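You operate a simulated robot arm through the tools that you are given. There is no shell and no other tool.

The job below is to be done with a simulated robot arm. You get a single attempt, and the scene is never put back.

TASK
Plug the sink, fill it to the blue line, then let the water out.
Fine: lay the strainer at the door end of the counter first and seat it again last; put the plug back; tap off.

Only the result counts: the job must be done as asked and must still hold three seconds after the hand-in. Knocking over, shifting, dropping, spilling or breaking anything else fails it.

THE ROBOT
A 7-joint arm with a two-finger parallel gripper, fixed in place. Base frame: the origin is at the foot of the arm, x ahead of it, y to its left, z up; the work surface is at about z = 0.8. Lengths are in m, angles in degrees, forces in N, time in s.
With the tool pointing down near the work surface it reaches from about 0.4 to 0.9 m from the base axis. Its first joint turns from -115.0 to 115.0 degrees. Payload 3.91 kg.
The tool frame sits at the grasp point between the pads (the TCP): z along the fingers, y along the line on which they close. The tips reach 0.03 m beyond it. The gripper opens to 0.11 m. The fingers are 0.02 m wide and 0.01 m thick; the gripper's body (0.048 by 0.112 m) begins 0.055 m behind the TCP.
Orientation is that of the tool frame in the base frame, as a unit quaternion [x, y, z, w]. With the fingers straight down and closing along the base's y, the tool's x points along the base's -x, its y along +y and its z along -z.

THE INTERFACE
- The arm moves only by the tool nudge_tool. Its arguments are lists of equal length, an entry for each row: "turn": the turn, a rotation vector about the base's x, y, z in units of 5 degrees (1.0 is 5 degrees), a list of three; "dp": the shift along the base's x, y, z in units of 25 mm (1.0 is 25 mm), a list of three; "jaw": the opening, from 0 (shut) to 1 (fully open). In form: {"turn": [[wx, wy, wz], ...], "dp": [[x, y, z], ...], "jaw": [jaw, ...]}. A call has 1 to 20 rows; each row shifts and turns the commanded pose from where the row before left it. A call with a number of a shift or a turn outside -1 to 1 is refused whole. Each row takes 0.2 s and may step no farther than 0.05 m and 8.6 degrees from the row before; otherwise, or with a gripper value out of range, the whole call is refused. Where a pose cannot be reached the arm comes as near as it can. A force on the tool above 40 N (or 10 N above the force at the start of the call, whichever is more), or a blocked arm, ends the call early, and 0.2 s more pass. The fingers move at their own pace (about 0.153 m/s each) and stop on an object; they squeeze with about 39 N. The grip force told is the motor's: it shows also when the fingers shut on nothing. Time passes only in rows, and 0.2 s behind the last, so rows that do not move let the fingers close. The reply holds the time, the measured pose of the TCP, the force on the tool along the base axes, the opening and the grip force, in the units named above and with some noise, with the torque about the TCP (base axes, N m) and any sound that the robot's microphone picked up.
- Cameras (640 x 400 px; columns grow to the right, rows downward): "scene" is fixed at [0.2203, 0.6507, 1.5097]; the picture's right is [-0.92, -0.39, 0.00], its down [-0.20, 0.48, -0.85] and it looks along [0.33, -0.78, -0.53] (base axes); focal length 310 px, centre (320, 200). "wrist" rides on the gripper at [0.072, 0.017, -0.103] in the tool frame; the picture's right is [-0.23, 0.97, 0.00], its down [-0.76, -0.18, -0.62] and it looks along [-0.61, -0.14, 0.78] (tool axes); focal length 222 px, centre (320, 200).
- camera(camera): a new picture of that camera. No time passes.
- slide_trunk(by): slides the trunk up (or, below 0, down) by that many m; the arm rides with it, the base frame stays. It gives what a move gives, with no picture.
- probe_pixels(camera, pixels): for up to 12 pixels [column, row] of the newest picture of that camera ("zoom" is the newest enlarged one), the place [x, y, z] in the base frame of the surface seen there, good to about 0.002 m. No time passes.
- close_up(camera, box): a new picture of the part [left, top, right, bottom] of that camera's present view, enlarged. No time passes.
- sign_off(): hands the job in; it is judged then, once.

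Unless the task says otherwise, let go and move clear before handing in.

The tools are called after "Emit:" as a command line: name --argument value ..., lists and objects as JSON in quotes. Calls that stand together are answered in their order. nudge_tool: Moves the arm, as the interface text tells. Its arguments: {"type":"object","properties":{"turn":{"type":"array"},"dp":{"type":"array"},"jaw":{"type":"array"}},"required":["turn","dp","jaw"]} The other tools are called the same way: slide_trunk (by) slides the trunk up or down; camera (camera) takes a picture; probe_pixels (camera, pixels) gives the place of the surface under pixels of a picture; close_up (camera, box) takes an enlarged picture of a part of a camera's view; sign_off () hands the job in.

At the start:

```text
clock: 0.0
eef_pos: [0.4426, -0.3303, 1.2816]
ee_rot: [0.0, 1.0, 0.0, 0.0]
contact_force: [0.5, 0.5, -0.8]
torque: [0.0, 0.0, -0.02]
finger_gap: 0.1102
grasp_force: 0.1
trunk travel left (down, up): [-0.825, 0.165]
```

scene: 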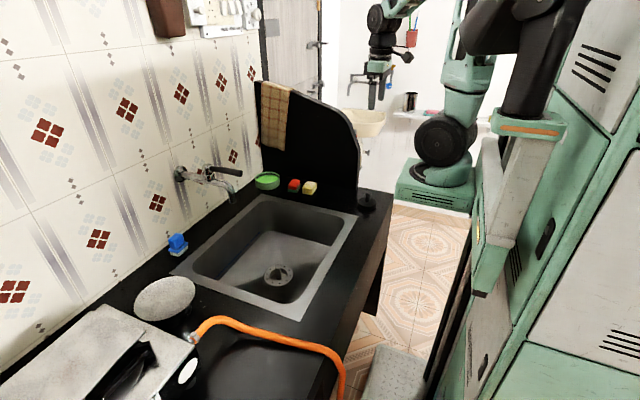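
wrist: 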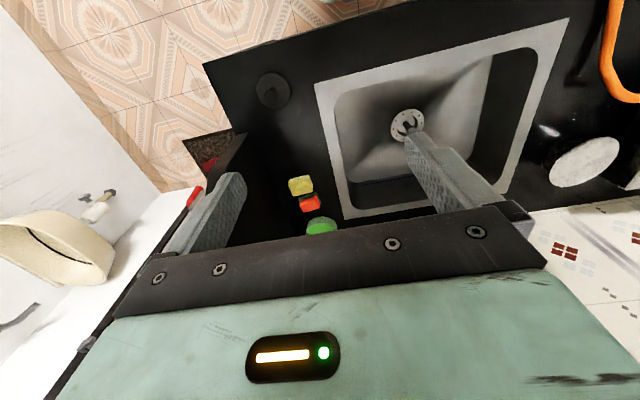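

The scene picture shows the sink with a strainer in its drain near (278,275), a black plug-like thing at (367,201) and a wall tap near (205,175). I'll take close-ups and measure places.

Emit:
close_up --camera "scene" --box '[160, 140, 400, 320]'

Emit:
probe_pixels --camera "scene" --pixels '[[278, 275], [278, 268], [367, 201], [367, 194], [210, 178], [235, 172], [232, 190], [182, 174], [330, 42], [300, 306], [347, 216], [258, 196]]'

Emit:
camera --camera "wrist"

```text
2.22 times, centred on (280, 230) of scene
```

zoom: 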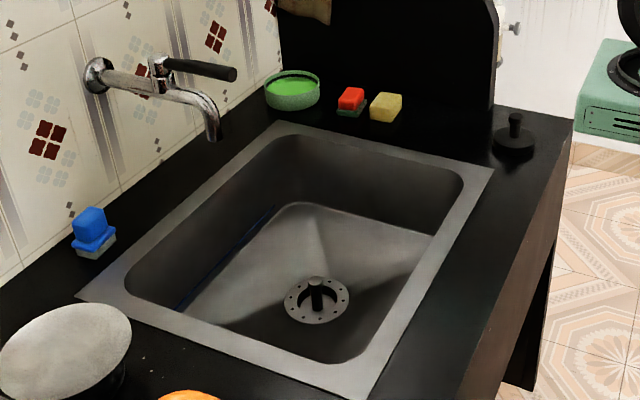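

```text
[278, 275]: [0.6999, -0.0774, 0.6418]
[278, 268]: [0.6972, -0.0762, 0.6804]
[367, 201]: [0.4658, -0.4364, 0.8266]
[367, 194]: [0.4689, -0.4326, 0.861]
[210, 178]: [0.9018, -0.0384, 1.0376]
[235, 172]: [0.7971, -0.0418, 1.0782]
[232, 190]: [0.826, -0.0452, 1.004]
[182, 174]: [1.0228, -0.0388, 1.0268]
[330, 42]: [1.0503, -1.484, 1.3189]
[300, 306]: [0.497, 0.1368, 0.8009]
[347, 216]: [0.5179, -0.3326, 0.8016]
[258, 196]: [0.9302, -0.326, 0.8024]
```

```text
taken
```

wrist: 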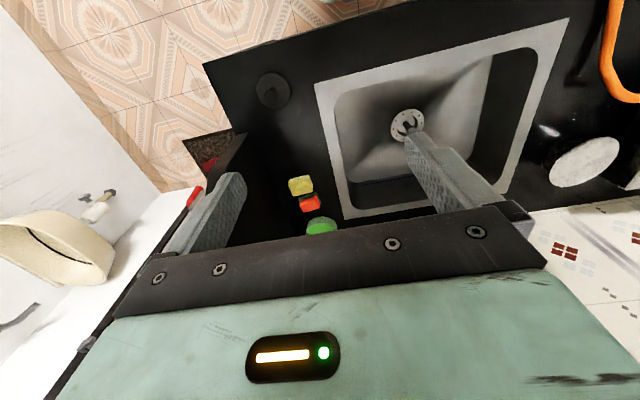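

The zoom shows a strainer with a knob at (318,295), the plug with a knob at (514,135), a lever tap at (160–237,70) and a blue line in the basin at (180–270,210–305). I'll measure these finely.

Emit:
close_up --camera "scene" --box '[165, 150, 261, 210]'

Emit:
probe_pixels --camera "zoom" --pixels '[[120, 160], [250, 140], [240, 180], [290, 140], [380, 145], [440, 150], [460, 145], [300, 190], [380, 200], [410, 230], [415, 280], [420, 260]]'

Emit:
close_up --camera "scene" --box '[220, 210, 332, 280]'

```text
6.67 times, centred on (213, 180) of scene
```

zoom: 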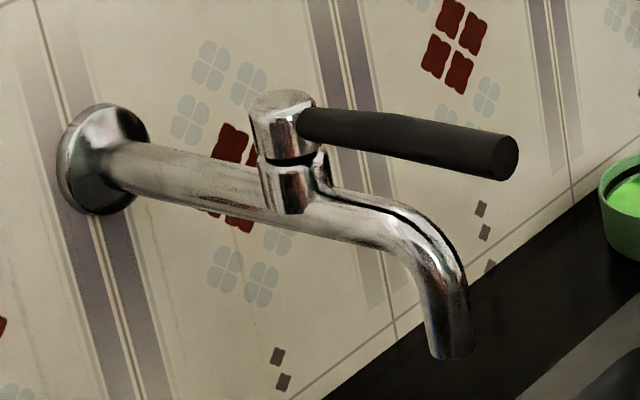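

```text
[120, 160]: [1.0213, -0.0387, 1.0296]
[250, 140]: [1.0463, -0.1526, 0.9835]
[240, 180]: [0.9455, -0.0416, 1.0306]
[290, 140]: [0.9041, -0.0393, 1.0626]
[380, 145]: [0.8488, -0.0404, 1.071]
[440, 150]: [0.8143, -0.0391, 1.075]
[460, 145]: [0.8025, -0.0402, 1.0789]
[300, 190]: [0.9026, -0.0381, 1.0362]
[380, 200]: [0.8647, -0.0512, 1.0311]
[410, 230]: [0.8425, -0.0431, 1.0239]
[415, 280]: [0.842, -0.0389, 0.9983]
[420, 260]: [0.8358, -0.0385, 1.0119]
```

```text
5.71 times, centred on (276, 245) of scene
```

zoom: 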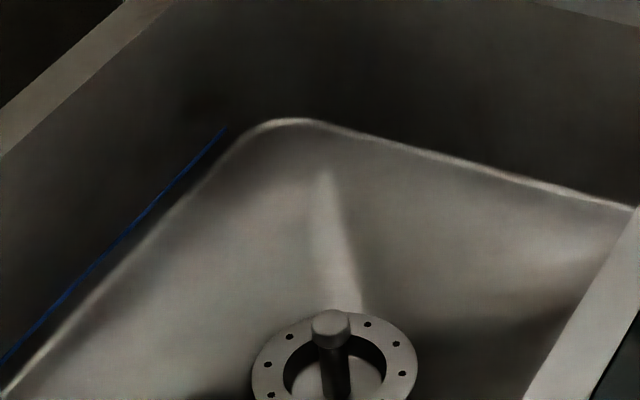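

The lever sits along -x at z≈1.075 from a body at (0.90,-0.04). Now I'll measure the blue line and strainer/plug geometry.

Emit:
probe_pixels --camera "zoom" --pixels '[[221, 131], [125, 235], [5, 355], [331, 322], [332, 335], [334, 370], [262, 368], [402, 372], [335, 318], [270, 200], [500, 250], [300, 380]]'

Emit:
close_up --camera "scene" --box '[246, 245, 310, 285]'

Emit:
probe_pixels --camera "zoom" --pixels '[[320, 240], [320, 220], [322, 300], [200, 300], [440, 300], [320, 380]]'

Emit:
close_up --camera "scene" --box '[320, 160, 400, 210]'

Emit:
probe_pixels --camera "zoom" --pixels '[[376, 270], [376, 290], [376, 320], [310, 330], [455, 330], [380, 375]]'

```text
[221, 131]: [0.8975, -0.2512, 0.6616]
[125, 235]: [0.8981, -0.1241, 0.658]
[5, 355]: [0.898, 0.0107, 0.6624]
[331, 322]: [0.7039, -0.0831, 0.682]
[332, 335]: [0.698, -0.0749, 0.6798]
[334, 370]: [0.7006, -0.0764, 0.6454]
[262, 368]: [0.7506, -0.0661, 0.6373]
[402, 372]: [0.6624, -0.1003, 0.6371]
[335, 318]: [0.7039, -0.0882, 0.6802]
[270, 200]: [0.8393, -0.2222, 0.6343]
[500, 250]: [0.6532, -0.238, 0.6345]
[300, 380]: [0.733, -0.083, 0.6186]
```

```text
10.00 times, centred on (278, 265) of scene
```

zoom: 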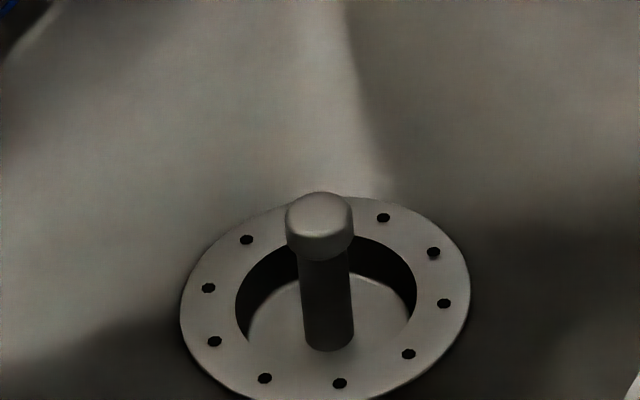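

```text
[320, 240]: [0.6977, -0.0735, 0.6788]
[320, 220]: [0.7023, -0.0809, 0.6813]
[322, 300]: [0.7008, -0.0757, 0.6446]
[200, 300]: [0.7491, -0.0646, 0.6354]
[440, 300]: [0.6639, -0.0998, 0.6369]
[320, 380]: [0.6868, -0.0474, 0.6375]
```

```text
8.00 times, centred on (360, 185) of scene
```

zoom: 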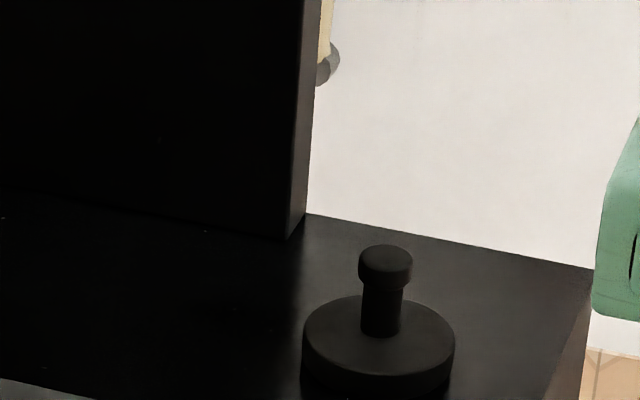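

```text
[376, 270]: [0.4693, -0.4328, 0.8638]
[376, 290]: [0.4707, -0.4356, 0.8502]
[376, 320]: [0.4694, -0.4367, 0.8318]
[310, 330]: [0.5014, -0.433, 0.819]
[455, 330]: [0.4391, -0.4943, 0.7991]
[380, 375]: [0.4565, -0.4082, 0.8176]
```

The blue line lies at z≈0.661 and the basin floor at about 0.635; the strainer axis is near (0.703,-0.082), the plug near (0.471,-0.438). I'll now check the door in the scene view and the free counter room at that end.

Emit:
close_up --camera "scene" --box '[240, 0, 416, 110]'

Emit:
close_up --camera "scene" --box '[240, 150, 400, 250]'

Emit:
probe_pixels --camera "zoom" --pixels '[[110, 125], [205, 148], [265, 150], [270, 175], [310, 185], [345, 165], [465, 195], [466, 240], [400, 200], [420, 270], [590, 185], [555, 330]]'

Emit:
close_up --camera "wrist" --box '[160, 40, 480, 240]'

Emit:
probe_pixels --camera "wrist" --pixels '[[407, 124], [272, 90], [275, 82], [302, 185], [306, 202], [320, 225], [318, 90], [210, 65], [240, 140], [280, 160], [345, 200], [305, 140]]'

```text
3.64 times, centred on (328, 55) of scene
```

zoom: 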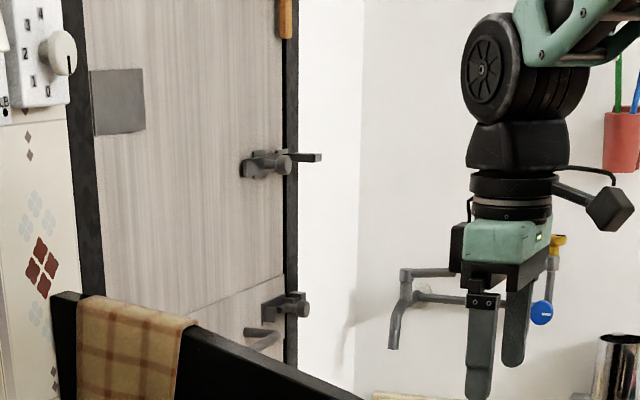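

```text
4.00 times, centred on (320, 200) of scene
```

zoom: 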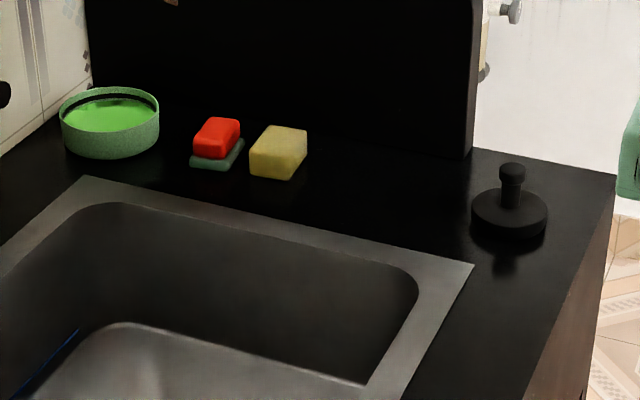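

```text
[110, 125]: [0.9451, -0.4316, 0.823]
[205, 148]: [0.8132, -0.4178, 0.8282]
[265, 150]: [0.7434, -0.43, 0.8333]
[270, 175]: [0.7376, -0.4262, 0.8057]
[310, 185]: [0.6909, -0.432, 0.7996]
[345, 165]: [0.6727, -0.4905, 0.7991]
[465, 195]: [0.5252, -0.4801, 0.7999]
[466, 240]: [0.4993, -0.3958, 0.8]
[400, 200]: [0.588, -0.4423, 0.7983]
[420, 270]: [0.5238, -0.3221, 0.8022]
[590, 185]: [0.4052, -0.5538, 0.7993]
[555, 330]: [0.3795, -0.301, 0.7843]
```

```text
2.00 times, centred on (320, 140) of wrist
```

zoom: 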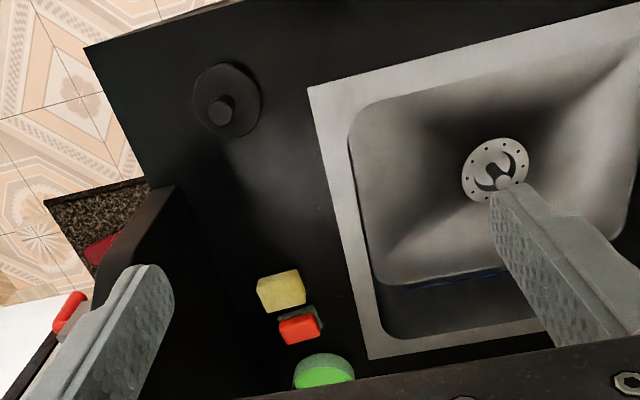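

```text
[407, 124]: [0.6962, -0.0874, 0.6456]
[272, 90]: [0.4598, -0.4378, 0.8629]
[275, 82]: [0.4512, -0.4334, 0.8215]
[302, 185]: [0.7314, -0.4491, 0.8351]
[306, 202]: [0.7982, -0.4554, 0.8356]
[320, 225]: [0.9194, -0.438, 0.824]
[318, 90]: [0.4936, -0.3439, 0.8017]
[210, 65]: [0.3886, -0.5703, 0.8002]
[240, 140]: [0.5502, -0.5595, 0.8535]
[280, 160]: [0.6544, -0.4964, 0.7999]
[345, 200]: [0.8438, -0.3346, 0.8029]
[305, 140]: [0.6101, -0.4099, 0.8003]
```

The door (latched, grey) is at y≈-1.48, so the door end of the counter is the -y end; free room there is around (0.60,-0.42), between plug and sponge. I'll move high above the strainer first.

Emit:
nudge_tool --turn '[[0, 0, 0], [0, 0, 0], [0, 0, 0], [0, 0, 0], [0, 0, 0], [0, 0, 0], [0, 0, 0], [0, 0, 0], [0, 0, 0], [0, 0, 0], [0, 0, 0], [0, 0, 0], [0, 0, 0], [0, 0, 0], [0, 0, 0]]' --dp '[[0.947, 0.903, 0], [0.947, 0.903, 0], [0.947, 0.903, 0], [0.947, 0.903, 0], [0.947, 0.903, 0], [0.947, 0.903, 0], [0.947, 0.903, 0], [0.947, 0.903, 0], [0.947, 0.903, 0], [0.947, 0.903, 0], [0.947, 0.903, 0], [0, 0, -1], [0, 0, -1], [0, 0, -1], [0, 0, -1]]' --jaw '[0.5, 0.5, 0.5, 0.5, 0.5, 0.5, 0.5, 0.5, 0.5, 0.5, 0.5, 0.5, 0.5, 0.5, 0.5]'

Emit:
camera --camera "wrist"

Emit:
camera --camera "scene"

```text
clock: 3.2
eef_pos: [0.7036, -0.0804, 1.182]
ee_rot: [0.0, 1.0, 0.001, 0.0]
contact_force: [-0.8, -0.9, 0.5]
torque: [0.01, -0.02, -0.02]
finger_gap: 0.0548
grasp_force: 0.1
trunk travel left (down, up): [-0.825, 0.165]
```

```text
taken
```

wrist: 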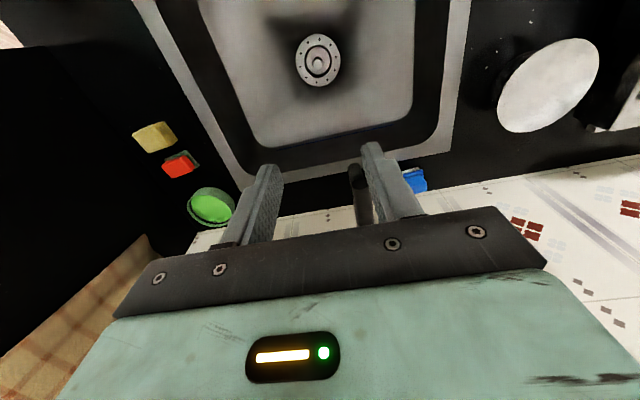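

```text
taken
```

scene: 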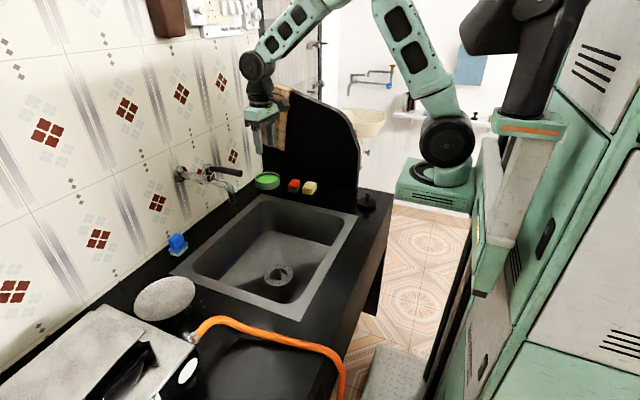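

The arm moved as commanded; the gripper appears near (262,115) in the scene. I'll probe the arm's own links to understand clearances, and the strainer from the wrist view.

Emit:
probe_pixels --camera "scene" --pixels '[[435, 190], [445, 145], [410, 40], [300, 20], [258, 65], [262, 110], [490, 170], [540, 80], [255, 95], [330, 110], [345, 125], [300, 90]]'

Emit:
close_up --camera "wrist" --box '[270, 20, 366, 80]'

Emit:
probe_pixels --camera "zoom" --pixels '[[320, 275], [320, 265], [320, 100], [320, 430], [190, 270], [450, 270], [250, 270], [390, 270], [320, 320]]'

```text
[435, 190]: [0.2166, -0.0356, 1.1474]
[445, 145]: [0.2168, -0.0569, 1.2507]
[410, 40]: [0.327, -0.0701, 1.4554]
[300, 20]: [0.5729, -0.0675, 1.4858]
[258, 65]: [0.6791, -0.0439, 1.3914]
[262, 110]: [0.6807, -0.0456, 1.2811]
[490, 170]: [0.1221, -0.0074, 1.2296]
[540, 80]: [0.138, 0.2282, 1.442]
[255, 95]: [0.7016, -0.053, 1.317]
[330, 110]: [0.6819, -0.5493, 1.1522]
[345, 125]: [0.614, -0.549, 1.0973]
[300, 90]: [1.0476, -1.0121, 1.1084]
```

```text
6.67 times, centred on (318, 50) of wrist
```

zoom: 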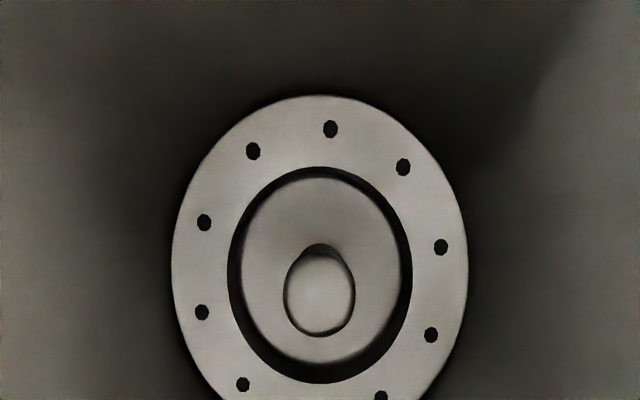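

```text
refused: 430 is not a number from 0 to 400
```

The base is mounted around (0.2,0,1.15) and the partition face lies at y≈-0.549. I'll re-probe the strainer with valid zoom pixels.

Emit:
probe_pixels --camera "zoom" --pixels '[[320, 300], [320, 275], [320, 110], [320, 390], [180, 270], [460, 270], [290, 290], [350, 290], [260, 230], [320, 200], [100, 270], [560, 270]]'

```text
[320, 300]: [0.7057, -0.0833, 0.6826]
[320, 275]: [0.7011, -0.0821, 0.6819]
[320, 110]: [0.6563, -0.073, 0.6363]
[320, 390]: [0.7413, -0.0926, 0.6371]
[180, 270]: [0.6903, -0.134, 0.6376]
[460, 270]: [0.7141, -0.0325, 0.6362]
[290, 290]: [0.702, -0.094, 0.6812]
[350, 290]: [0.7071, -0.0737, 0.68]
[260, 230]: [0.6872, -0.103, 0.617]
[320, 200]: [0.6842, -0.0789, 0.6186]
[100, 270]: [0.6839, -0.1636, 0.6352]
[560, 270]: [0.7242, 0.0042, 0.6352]
```

The knob head (about 20 mm wide, top z≈0.682) sits at about (0.704,-0.083) and the ring is 0.10 m across. I'll descend in stages, first to z≈0.70.

Emit:
nudge_tool --turn '[[0, 0, 0], [0, 0, 0], [0, 0, 0], [0, 0, 0], [0, 0, 0], [0, 0, 0], [0, 0, 0], [0, 0, 0], [0, 0, 0], [0, 0, 0], [0, 0, 0], [0, 0, 0], [0, 0, 0], [0, 0, 0], [0, 0, 0], [0, 0, 0], [0, 0, 0]]' --dp '[[0.03, -0.04, -1], [0, 0, -1], [0, 0, -1], [0, 0, -1], [0, 0, -1], [0, 0, -1], [0, 0, -1], [0, 0, -1], [0, 0, -1], [0, 0, -1], [0, 0, -1], [0, 0, -1], [0, 0, -1], [0, 0, -1], [0, 0, -1], [0, 0, -1], [0, 0, -1]]' --jaw '[0.5, 0.5, 0.5, 0.5, 0.5, 0.5, 0.5, 0.5, 0.5, 0.5, 0.5, 0.5, 0.5, 0.5, 0.5, 0.5, 0.5]'

Emit:
camera --camera "wrist"

Emit:
camera --camera "scene"

```text
clock: 6.8
eef_pos: [0.7043, -0.0819, 0.7593]
ee_rot: [-0.001, 1.0, 0.001, 0.0]
contact_force: [1.3, -0.8, -0.2]
torque: [-0.02, 0.0, 0.03]
finger_gap: 0.0549
grasp_force: 0.1
trunk travel left (down, up): [-0.825, 0.165]
```

```text
taken
```

wrist: 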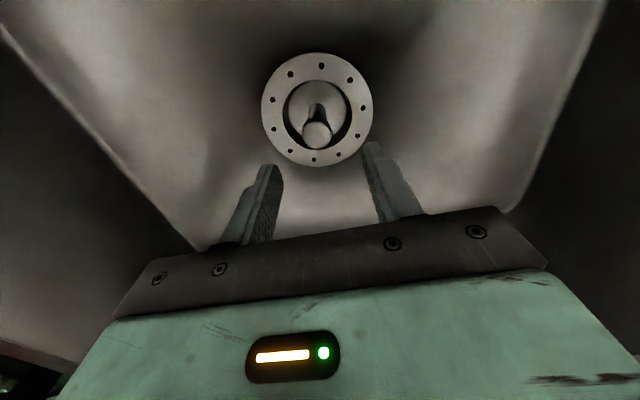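

```text
taken
```

scene: 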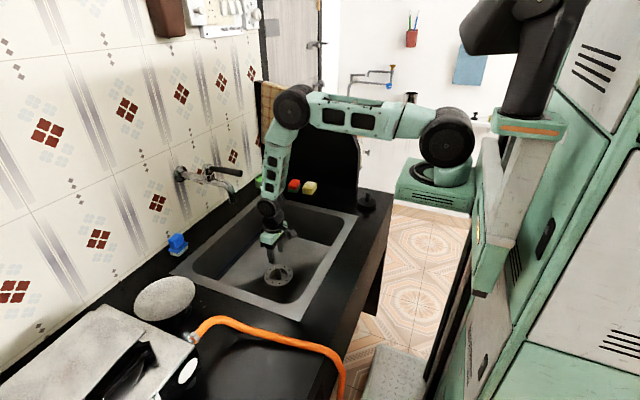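

The strainer knob shows at (317,133) in the wrist view, roughly between the fingers. I'll probe it once more from close by, before going down.

Emit:
probe_pixels --camera "wrist" --pixels '[[318, 133], [310, 133], [326, 133], [318, 128], [318, 140], [305, 131], [330, 132], [318, 144], [262, 107], [373, 107]]'

Emit:
close_up --camera "wrist" --box '[240, 40, 400, 140]'

```text
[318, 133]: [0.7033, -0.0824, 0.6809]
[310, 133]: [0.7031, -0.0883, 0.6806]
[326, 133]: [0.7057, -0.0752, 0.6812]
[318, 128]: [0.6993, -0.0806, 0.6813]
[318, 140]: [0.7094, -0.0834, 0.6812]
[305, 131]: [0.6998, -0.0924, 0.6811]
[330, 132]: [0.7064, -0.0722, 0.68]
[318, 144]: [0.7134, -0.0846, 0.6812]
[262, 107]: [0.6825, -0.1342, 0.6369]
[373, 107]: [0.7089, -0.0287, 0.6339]
```

```text
4.00 times, centred on (320, 90) of wrist
```

zoom: 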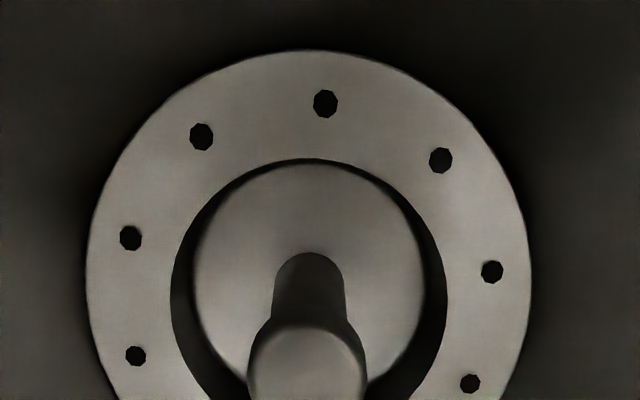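

The knob centre is about (0.704,-0.0825), right under the TCP. I go down to z≈0.674 and close.

Emit:
nudge_tool --turn '[[0, 0, 0], [0, 0, 0], [0, 0, 0], [0, 0, 0], [0, 0, 0], [0, 0, 0], [0, 0, 0], [0, 0, 0]]' --dp '[[0.02, 0.02, -0.82], [0, 0, -0.82], [0, 0, -0.82], [0, 0, -0.82], [0, 0, 0], [0, 0, 0], [0, 0, 0], [0, 0, 0]]' --jaw '[0.5, 0.5, 0.5, 0.5, 0.5, 0, 0, 0]'

Emit:
camera --camera "wrist"

```text
clock: 8.6
eef_pos: [0.705, -0.0821, 0.6749]
ee_rot: [0.0, 1.0, 0.001, 0.0]
contact_force: [0.4, -0.4, -0.7]
torque: [0.01, 0.04, 0.01]
finger_gap: 0.0244
grasp_force: 39.1
trunk travel left (down, up): [-0.825, 0.165]
```

```text
taken
```

wrist: 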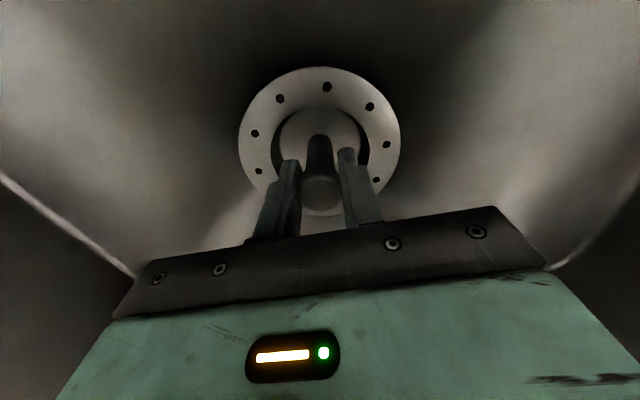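

The fingers stopped on the knob with a 24 mm gap and 39 N. I lift straight up, slowly at first.

Emit:
nudge_tool --turn '[[0, 0, 0], [0, 0, 0], [0, 0, 0], [0, 0, 0], [0, 0, 0], [0, 0, 0]]' --dp '[[0, 0, 0.3], [0, 0, 0.5], [0, 0, 0.7], [0, 0, 0.9], [0, 0, 0.9], [0, 0, 0.9]]' --jaw '[0, 0, 0, 0, 0, 0]'

Emit:
camera --camera "wrist"

Emit:
close_up --camera "scene" --box '[200, 180, 360, 280]'

```text
clock: 10.0
eef_pos: [0.7041, -0.0831, 0.7804]
ee_rot: [0.0, 1.0, 0.0, -0.001]
contact_force: [0.5, 0.8, -0.5]
torque: [0.02, -0.01, 0.02]
finger_gap: 0.0249
grasp_force: 39.2
trunk travel left (down, up): [-0.825, 0.165]
```

```text
taken
```

wrist: 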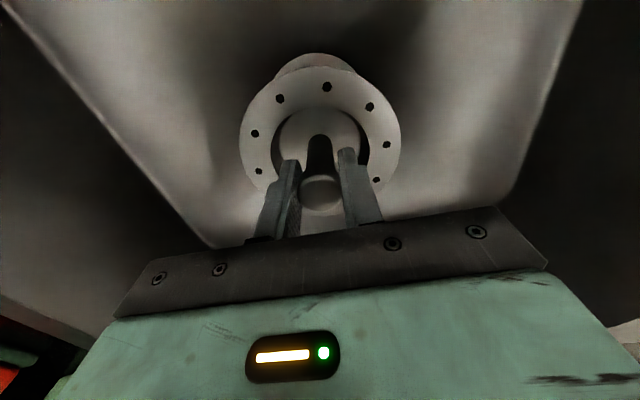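

```text
4.00 times, centred on (280, 230) of scene
```

zoom: 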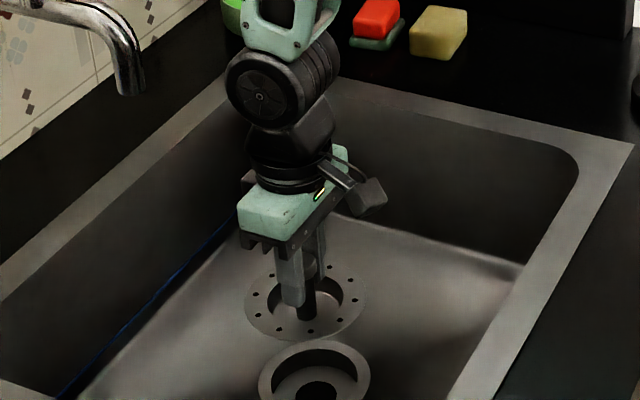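

The strainer came out cleanly, leaving a seat ring below. I lift it to z≈0.95 and carry it over the sink edge to (0.604,-0.42).

Emit:
nudge_tool --turn '[[0, 0, 0], [0, 0, 0], [0, 0, 0], [0, 0, 0], [0, 0, 0], [0, 0, 0], [0, 0, 0]]' --dp '[[0, 0, 1], [0, 0, 1], [0, 0, 1], [0, 0, 1], [0, 0, 1], [0, 0, 1], [0, 0, 1]]' --jaw '[0, 0, 0, 0, 0, 0, 0]'

Emit:
close_up --camera "scene" --box '[200, 140, 360, 240]'

Emit:
camera --camera "wrist"

Emit:
close_up --camera "scene" --box '[240, 250, 320, 300]'

Emit:
probe_pixels --camera "zoom" --pixels '[[300, 220], [240, 210], [380, 210], [310, 270], [310, 180], [300, 150], [250, 250], [360, 250]]'

```text
clock: 11.6
eef_pos: [0.7051, -0.0833, 0.9532]
ee_rot: [0.0, 1.0, 0.001, -0.001]
contact_force: [0.3, -0.3, -0.1]
torque: [0.01, 0.01, 0.0]
finger_gap: 0.025
grasp_force: 38.8
trunk travel left (down, up): [-0.825, 0.165]
```

```text
4.00 times, centred on (280, 190) of scene
```

zoom: 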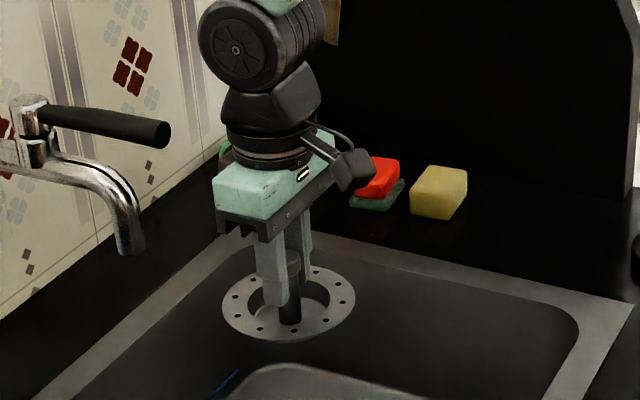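

```text
taken
```

wrist: 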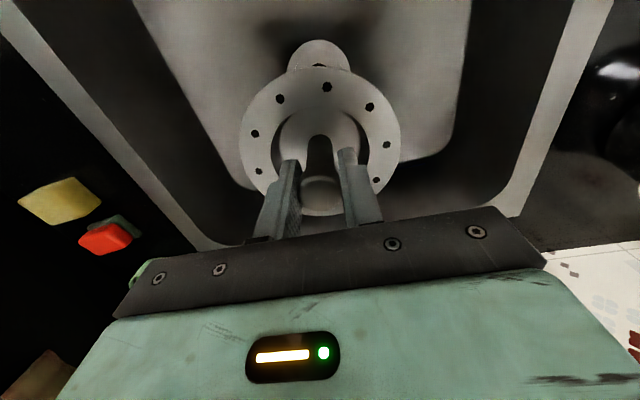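

```text
8.00 times, centred on (280, 275) of scene
```

zoom: 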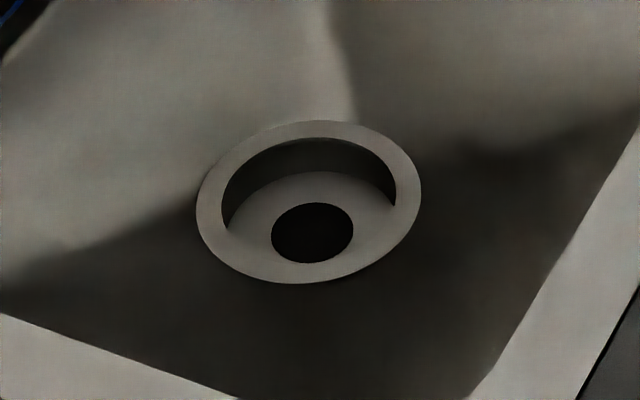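

```text
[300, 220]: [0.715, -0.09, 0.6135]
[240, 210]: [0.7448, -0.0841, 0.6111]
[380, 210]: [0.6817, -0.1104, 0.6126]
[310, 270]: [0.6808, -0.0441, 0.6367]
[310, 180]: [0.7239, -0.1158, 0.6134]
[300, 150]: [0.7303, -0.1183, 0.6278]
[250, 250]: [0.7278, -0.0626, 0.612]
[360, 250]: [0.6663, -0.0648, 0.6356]
```

The seat is a pocket about 24 mm deep with floor z≈0.612. The strainer is held level; I carry it to (0.604,-0.42) at z≈0.95.

Emit:
nudge_tool --turn '[[0, 0, 0], [0, 0, 0], [0, 0, 0], [0, 0, 0], [0, 0, 0], [0, 0, 0], [0, 0, 0], [0, 0, 0], [0, 0, 0], [0, 0, 0], [0, 0, 0], [0, 0, 0], [0, 0, 0], [0, 0, 0], [0, 0, 0]]' --dp '[[-0.27, -0.9, 0], [-0.27, -0.9, 0], [-0.27, -0.9, 0], [-0.27, -0.9, 0], [-0.27, -0.9, 0], [-0.27, -0.9, 0], [-0.27, -0.9, 0], [-0.27, -0.9, 0], [-0.27, -0.9, 0], [-0.27, -0.9, 0], [-0.27, -0.9, 0], [-0.27, -0.9, 0], [-0.27, -0.9, 0], [-0.27, -0.9, 0], [-0.27, -0.9, 0]]' --jaw '[0, 0, 0, 0, 0, 0, 0, 0, 0, 0, 0, 0, 0, 0, 0]'

Emit:
close_up --camera "scene" --box '[240, 100, 400, 200]'

Emit:
camera --camera "wrist"

```text
clock: 14.8
eef_pos: [0.6019, -0.4211, 0.9546]
ee_rot: [0.0, 1.0, 0.0, 0.0]
contact_force: [1.2, 0.1, -0.4]
torque: [0.0, 0.01, 0.0]
finger_gap: 0.0246
grasp_force: 39.3
trunk travel left (down, up): [-0.825, 0.165]
```

```text
4.00 times, centred on (320, 150) of scene
```

zoom: 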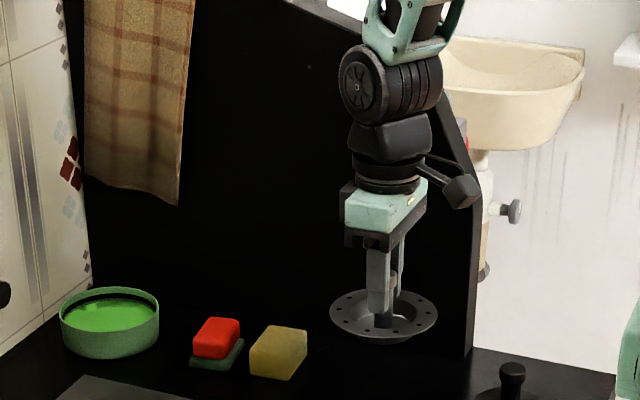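

```text
taken
```

wrist: 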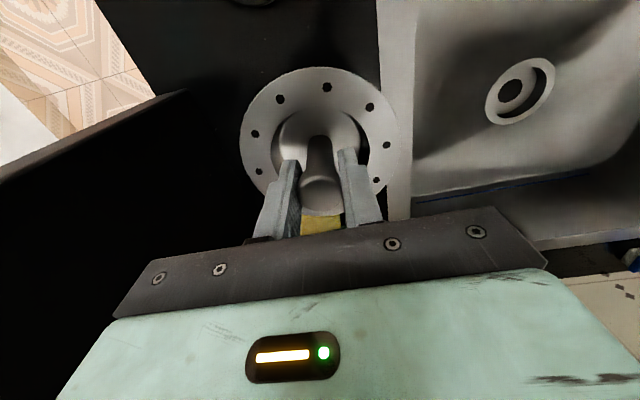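

The strainer hangs clear of the sponge, plug and partition at (385,320 in zoom). I lower it to z≈0.87, then in fine steps to find the counter.

Emit:
nudge_tool --turn '[[0, 0, 0], [0, 0, 0], [0, 0, 0], [0, 0, 0], [0, 0, 0]]' --dp '[[0, 0, -0.9], [0, 0, -0.9], [0, 0, -0.8], [0, 0, -0.7], [0, 0, -0.1]]' --jaw '[0, 0, 0, 0, 0]'

Emit:
close_up --camera "scene" --box '[270, 140, 398, 220]'

```text
clock: 16.0
eef_pos: [0.603, -0.4201, 0.8686]
ee_rot: [0.0, 1.0, 0.0, 0.0]
contact_force: [0.1, -0.5, -1.1]
torque: [-0.02, 0.02, 0.0]
finger_gap: 0.0249
grasp_force: 39.1
trunk travel left (down, up): [-0.825, 0.165]
```

```text
5.00 times, centred on (334, 180) of scene
```

zoom: 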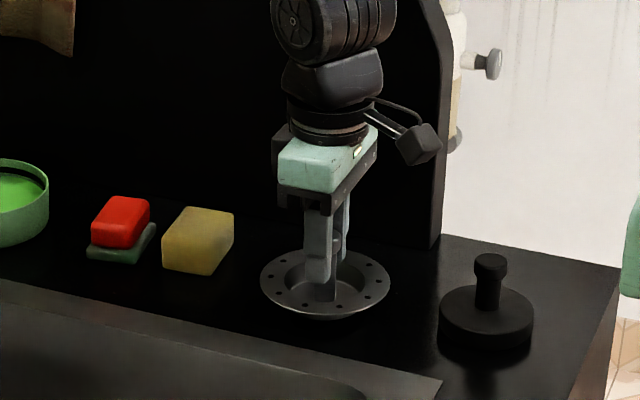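

Still free of contact (−1 N) at z≈0.8686, with a small gap under the cup. I step down 1.5 mm at a time, watching the force.

Emit:
nudge_tool --turn '[[0, 0, 0], [0, 0, 0], [0, 0, 0], [0, 0, 0]]' --dp '[[0, 0, -0.08], [0, 0, -0.08], [0, 0, -0.06], [0, 0, 0]]' --jaw '[0, 0, 0, 0]'

Emit:
nudge_tool --turn '[[0, 0, 0], [0, 0, 0]]' --dp '[[0, 0, -0.06], [0, 0, 0]]' --jaw '[0, 0]'

Emit:
nudge_tool --turn '[[0, 0, 0], [0, 0, 0]]' --dp '[[0, 0, -0.06], [0, 0, 0]]' --jaw '[0, 0]'

```text
clock: 17.0
eef_pos: [0.6031, -0.4186, 0.8631]
ee_rot: [-0.001, 1.0, 0.0, 0.0]
contact_force: [0.6, -0.4, -0.6]
torque: [0.01, 0.01, -0.01]
finger_gap: 0.0247
grasp_force: 39.2
trunk travel left (down, up): [-0.825, 0.165]
```

```text
clock: 17.6
eef_pos: [0.604, -0.4195, 0.863]
ee_rot: [0.0, 1.0, 0.0, 0.0]
contact_force: [0.0, 0.6, -0.3]
torque: [0.03, -0.03, -0.02]
finger_gap: 0.0247
grasp_force: 39.0
trunk travel left (down, up): [-0.825, 0.165]
```

```text
clock: 18.2
eef_pos: [0.6026, -0.4193, 0.8602]
ee_rot: [0.0, 1.0, 0.0, 0.0]
contact_force: [-0.6, 0.2, -0.8]
torque: [-0.03, 0.03, 0.03]
finger_gap: 0.0247
grasp_force: 39.1
trunk travel left (down, up): [-0.825, 0.165]
```

No contact yet at z≈0.861. I continue in small steps.

Emit:
nudge_tool --turn '[[0, 0, 0], [0, 0, 0]]' --dp '[[0, 0, -0.06], [0, 0, 0]]' --jaw '[0, 0]'

Emit:
nudge_tool --turn '[[0, 0, 0], [0, 0, 0]]' --dp '[[0, 0, -0.06], [0, 0, 0]]' --jaw '[0, 0]'

Emit:
close_up --camera "scene" --box '[310, 180, 374, 220]'

```text
clock: 18.8
eef_pos: [0.6029, -0.4194, 0.8599]
ee_rot: [0.0, 1.0, 0.0, 0.0]
contact_force: [-2.6, 0.9, 11.2]
torque: [0.09, 0.08, 0.02]
finger_gap: 0.0246
grasp_force: 38.7
trunk travel left (down, up): [-0.825, 0.165]
```

```text
clock: 19.4
eef_pos: [0.6026, -0.4181, 0.8588]
ee_rot: [0.0, 1.0, -0.002, 0.001]
contact_force: [-6.0, 1.7, 33.4]
torque: [0.22, 0.04, 0.02]
finger_gap: 0.0251
grasp_force: 38.9
trunk travel left (down, up): [-0.825, 0.165]
```

```text
10.00 times, centred on (342, 200) of scene
```

zoom: 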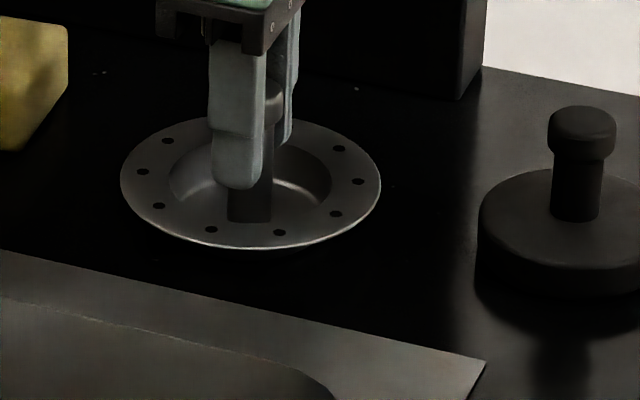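

Contact is firm (33 N), so the strainer rests on the counter. I ease up 1.5 mm, open the fingers and rise clear.

Emit:
nudge_tool --turn '[[0, 0, 0], [0, 0, 0], [0, 0, 0], [0, 0, 0], [0, 0, 0], [0, 0, 0], [0, 0, 0], [0, 0, 0], [0, 0, 0]]' --dp '[[0, 0, 0.07], [0, 0, 0], [0, 0, 0], [0, 0, 0], [0, 0, 0.3], [0, 0, 0.8], [0, 0, 1], [0, 0, 1], [0, 0, 1]]' --jaw '[0, 0, 0.45, 0.45, 0.45, 0.45, 0.45, 0.45, 0.45]'

Emit:
camera --camera "scene"

Emit:
camera --camera "wrist"

```text
clock: 21.4
eef_pos: [0.6017, -0.4198, 0.9619]
ee_rot: [0.0, 1.0, 0.001, 0.0]
contact_force: [-0.2, 0.3, 0.4]
torque: [0.04, -0.04, 0.01]
finger_gap: 0.0495
grasp_force: 0.0
trunk travel left (down, up): [-0.825, 0.165]
```

```text
taken
```

scene: 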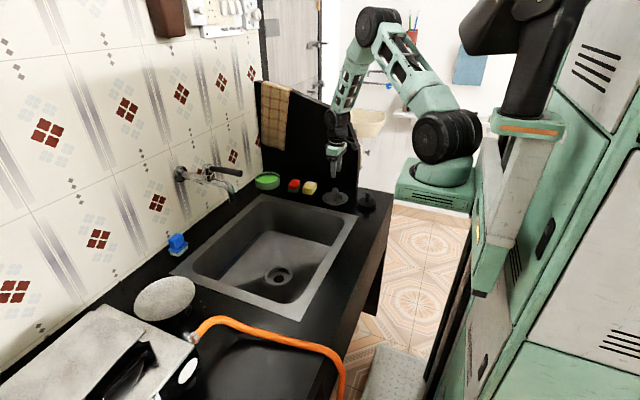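

```text
taken
```

wrist: 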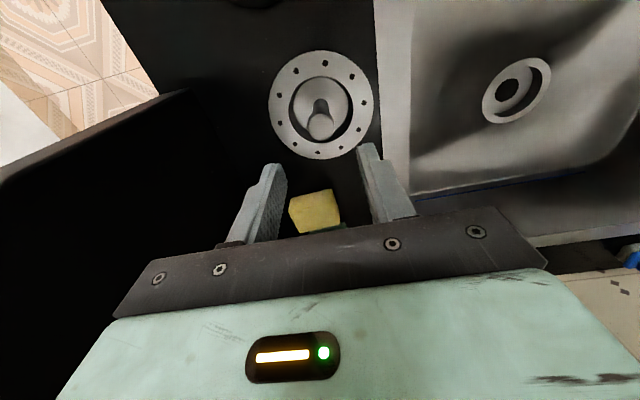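

The strainer rests flat on the counter at (318,105) in the wrist view. Next I move over the plug at about (0.47,-0.438).

Emit:
nudge_tool --turn '[[0, 0, 0], [0, 0, 0], [0, 0, 0], [0, 0, 0], [0, 0, 0], [0, 0, 0]]' --dp '[[-0.887, -0.12, 0], [-0.887, -0.12, 0], [-0.887, -0.12, 0], [-0.887, -0.12, 0], [-0.887, -0.12, 0], [-0.887, -0.12, 0]]' --jaw '[0.45, 0.45, 0.45, 0.45, 0.45, 0.45]'

Emit:
camera --camera "wrist"

Emit:
close_up --camera "wrist" --box '[240, 40, 400, 140]'

Emit:
probe_pixels --camera "zoom" --pixels '[[320, 320], [320, 340], [280, 340], [360, 340], [320, 300], [320, 380], [180, 280], [460, 280], [320, 150], [120, 280], [520, 280]]'

```text
clock: 22.8
eef_pos: [0.4695, -0.4375, 0.9644]
ee_rot: [-0.002, 1.0, 0.0, 0.0]
contact_force: [-0.7, 0.5, -0.1]
torque: [-0.04, 0.0, -0.02]
finger_gap: 0.0495
grasp_force: 0.1
trunk travel left (down, up): [-0.825, 0.165]
```

```text
taken
```

wrist: 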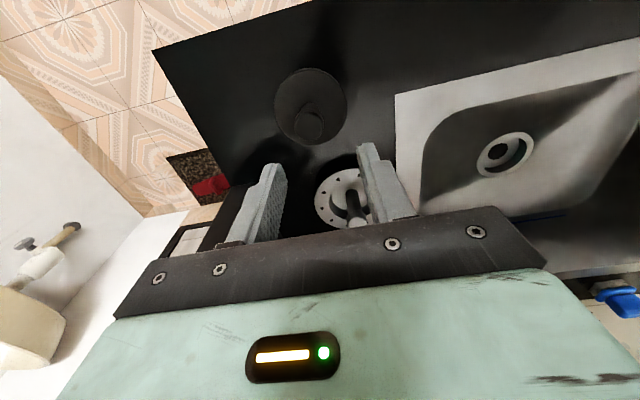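

```text
4.00 times, centred on (320, 90) of wrist
```

zoom: 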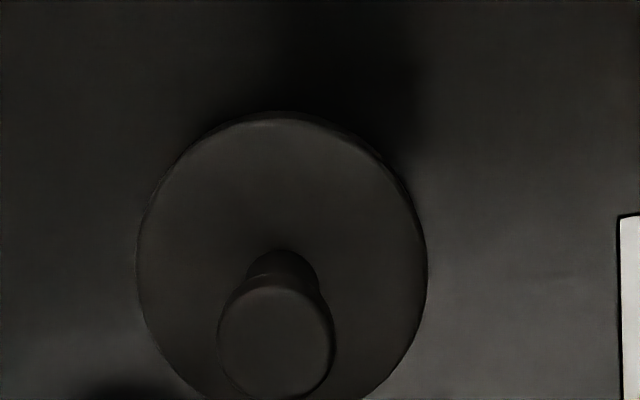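

```text
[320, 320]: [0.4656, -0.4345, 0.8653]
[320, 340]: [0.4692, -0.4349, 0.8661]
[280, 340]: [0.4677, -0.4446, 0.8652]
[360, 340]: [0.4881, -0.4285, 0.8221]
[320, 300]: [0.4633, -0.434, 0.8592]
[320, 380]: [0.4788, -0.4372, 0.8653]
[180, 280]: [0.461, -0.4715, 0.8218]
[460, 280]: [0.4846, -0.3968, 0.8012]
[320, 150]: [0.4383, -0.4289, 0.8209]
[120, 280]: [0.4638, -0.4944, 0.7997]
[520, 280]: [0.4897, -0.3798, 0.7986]
```

The plug's knob top is centred near zoom (276,343), i.e. about (0.469,-0.446), head top z≈0.866, disc radius ≈0.037. I descend to z≈0.857 and grip it.

Emit:
nudge_tool --turn '[[0, 0, 0], [0, 0, 0], [0, 0, 0], [0, 0, 0], [0, 0, 0], [0, 0, 0], [0, 0, 0], [0, 0, 0], [0, 0, 0]]' --dp '[[-0.04, -0.32, -0.4], [0, 0, -0.9], [0, 0, -0.9], [0, 0, -0.9], [0, 0, -0.9], [0, 0, -0.21], [0, 0, 0], [0, 0, 0], [0, 0, 0]]' --jaw '[0.45, 0.45, 0.45, 0.45, 0.45, 0.45, 0, 0, 0]'

Emit:
camera --camera "wrist"

Emit:
close_up --camera "scene" --box '[320, 160, 400, 210]'

```text
clock: 24.8
eef_pos: [0.469, -0.4448, 0.8547]
ee_rot: [0.001, 1.0, 0.0, 0.0]
contact_force: [-0.1, -2.4, 2.1]
torque: [0.0, -0.06, -0.03]
finger_gap: 0.0264
grasp_force: 39.2
trunk travel left (down, up): [-0.825, 0.165]
```

```text
taken
```

wrist: 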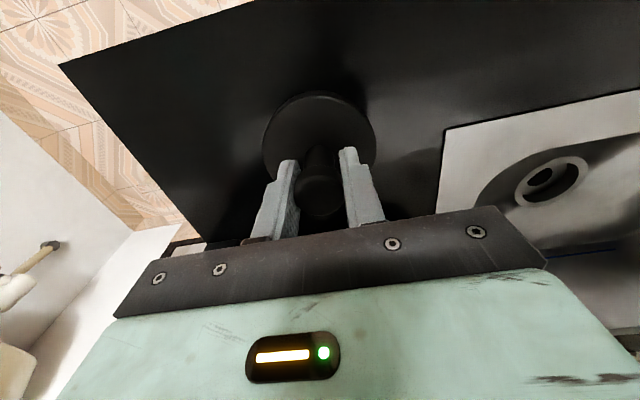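

```text
8.00 times, centred on (360, 185) of scene
```

zoom: 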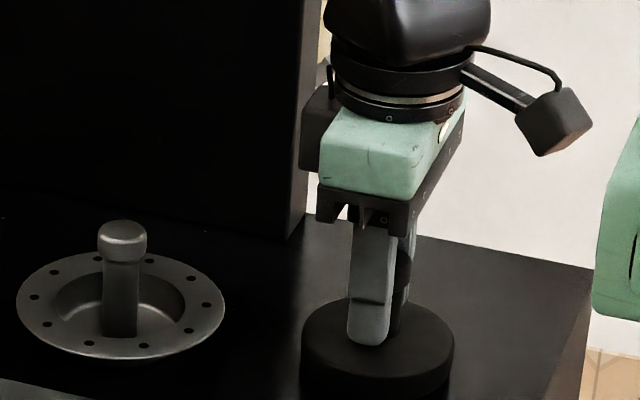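

The plug is held (gap 26 mm, 39 N) with its floor contact at TCP z≈0.857, at (0.469,-0.446), where it must return. I lift and carry it over the drain.

Emit:
nudge_tool --turn '[[0, 0, 0], [0, 0, 0], [0, 0, 0], [0, 0, 0], [0, 0, 0], [0, 0, 0]]' --dp '[[0, 0, 0.4], [0, 0, 0.8], [0, 0, 0.95], [0, 0, 0.95], [0, 0, 0.95], [0, 0, 0.95]]' --jaw '[0, 0, 0, 0, 0, 0]'

Emit:
nudge_tool --turn '[[0, 0, 0], [0, 0, 0], [0, 0, 0], [0, 0, 0], [0, 0, 0], [0, 0, 0], [0, 0, 0], [0, 0, 0], [0, 0, 0], [0, 0, 0], [0, 0, 0], [0, 0, 0], [0, 0, 0], [0, 0, 0], [0, 0, 0]]' --dp '[[0.627, 0.968, 0], [0.627, 0.968, 0], [0.627, 0.968, 0], [0.627, 0.968, 0], [0.627, 0.968, 0], [0.627, 0.968, 0], [0.627, 0.968, 0], [0.627, 0.968, 0], [0.627, 0.968, 0], [0.627, 0.968, 0], [0.627, 0.968, 0], [0.627, 0.968, 0], [0.627, 0.968, 0], [0.627, 0.968, 0], [0.627, 0.968, 0]]' --jaw '[0, 0, 0, 0, 0, 0, 0, 0, 0, 0, 0, 0, 0, 0, 0]'

Emit:
camera --camera "scene"

Emit:
camera --camera "wrist"

```text
clock: 26.2
eef_pos: [0.4699, -0.4441, 0.9834]
ee_rot: [0.0, 1.0, 0.001, 0.0]
contact_force: [0.4, -0.3, -1.3]
torque: [0.0, -0.01, 0.03]
finger_gap: 0.0266
grasp_force: 38.9
trunk travel left (down, up): [-0.825, 0.165]
```

```text
clock: 29.4
eef_pos: [0.7033, -0.0837, 0.9839]
ee_rot: [0.001, 1.0, 0.001, 0.0]
contact_force: [-0.2, -0.5, 0.2]
torque: [0.04, -0.01, -0.02]
finger_gap: 0.0267
grasp_force: 39.0
trunk travel left (down, up): [-0.825, 0.165]
```

```text
taken
```

scene: 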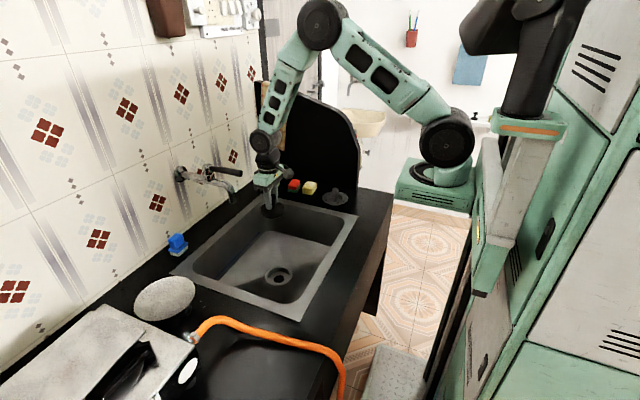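

```text
taken
```

wrist: 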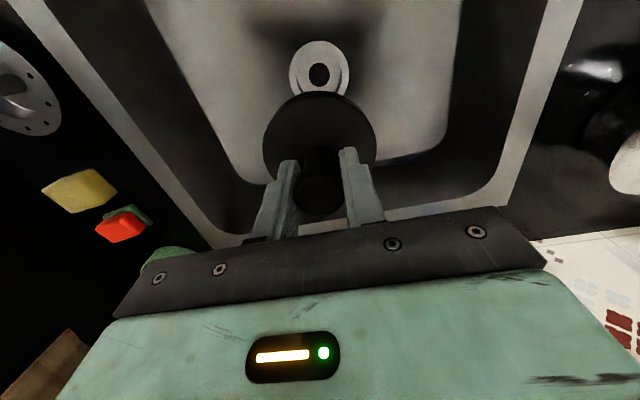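

The plug hangs over the drain, whose ring shows at (319,68) in the wrist view. I'll measure the pocket's rim for a precise centre.

Emit:
close_up --camera "wrist" --box '[272, 35, 368, 95]'

Emit:
probe_pixels --camera "zoom" --pixels '[[125, 240], [515, 210], [300, 50], [150, 240], [490, 220], [310, 90], [200, 150], [310, 260], [250, 270], [380, 270], [310, 190], [430, 130]]'

Emit:
close_up --camera "scene" --box '[240, 250, 320, 300]'

Emit:
probe_pixels --camera "zoom" --pixels '[[199, 205], [418, 195], [310, 123], [305, 282], [223, 215], [395, 195], [310, 139], [305, 262]]'

```text
6.67 times, centred on (320, 65) of wrist
```

zoom: 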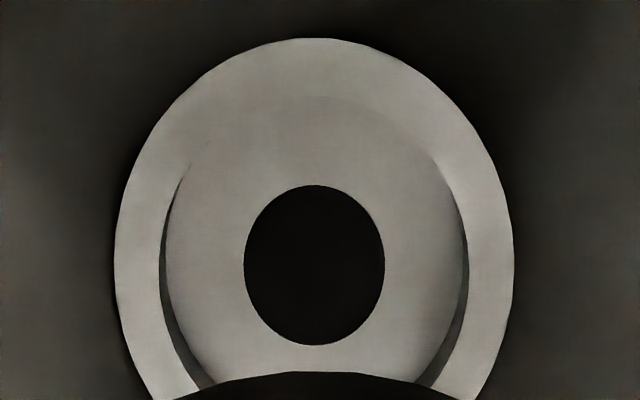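

```text
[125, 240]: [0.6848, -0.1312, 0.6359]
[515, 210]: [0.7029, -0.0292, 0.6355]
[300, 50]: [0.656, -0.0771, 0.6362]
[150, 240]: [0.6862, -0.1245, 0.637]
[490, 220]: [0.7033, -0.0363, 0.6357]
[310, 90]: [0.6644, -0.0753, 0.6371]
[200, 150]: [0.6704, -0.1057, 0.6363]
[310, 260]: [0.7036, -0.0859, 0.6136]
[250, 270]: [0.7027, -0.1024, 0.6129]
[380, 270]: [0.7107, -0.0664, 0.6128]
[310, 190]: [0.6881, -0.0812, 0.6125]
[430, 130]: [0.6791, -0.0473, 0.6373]
```

```text
8.00 times, centred on (280, 275) of scene
```

zoom: 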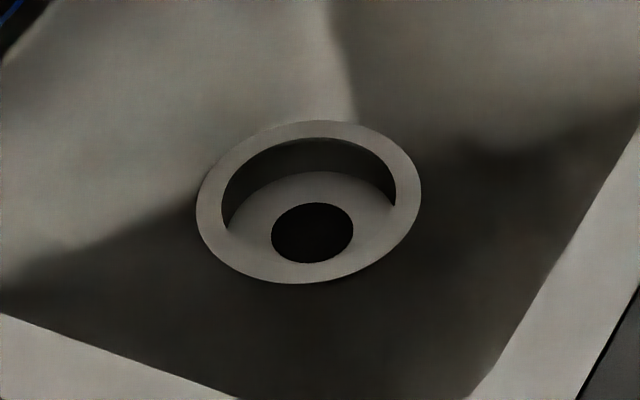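

```text
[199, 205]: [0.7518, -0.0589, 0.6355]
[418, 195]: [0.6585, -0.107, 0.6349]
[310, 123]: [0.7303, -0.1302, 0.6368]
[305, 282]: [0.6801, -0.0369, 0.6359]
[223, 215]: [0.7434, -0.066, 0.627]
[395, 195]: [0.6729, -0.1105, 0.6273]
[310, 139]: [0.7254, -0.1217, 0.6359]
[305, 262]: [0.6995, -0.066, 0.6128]
```

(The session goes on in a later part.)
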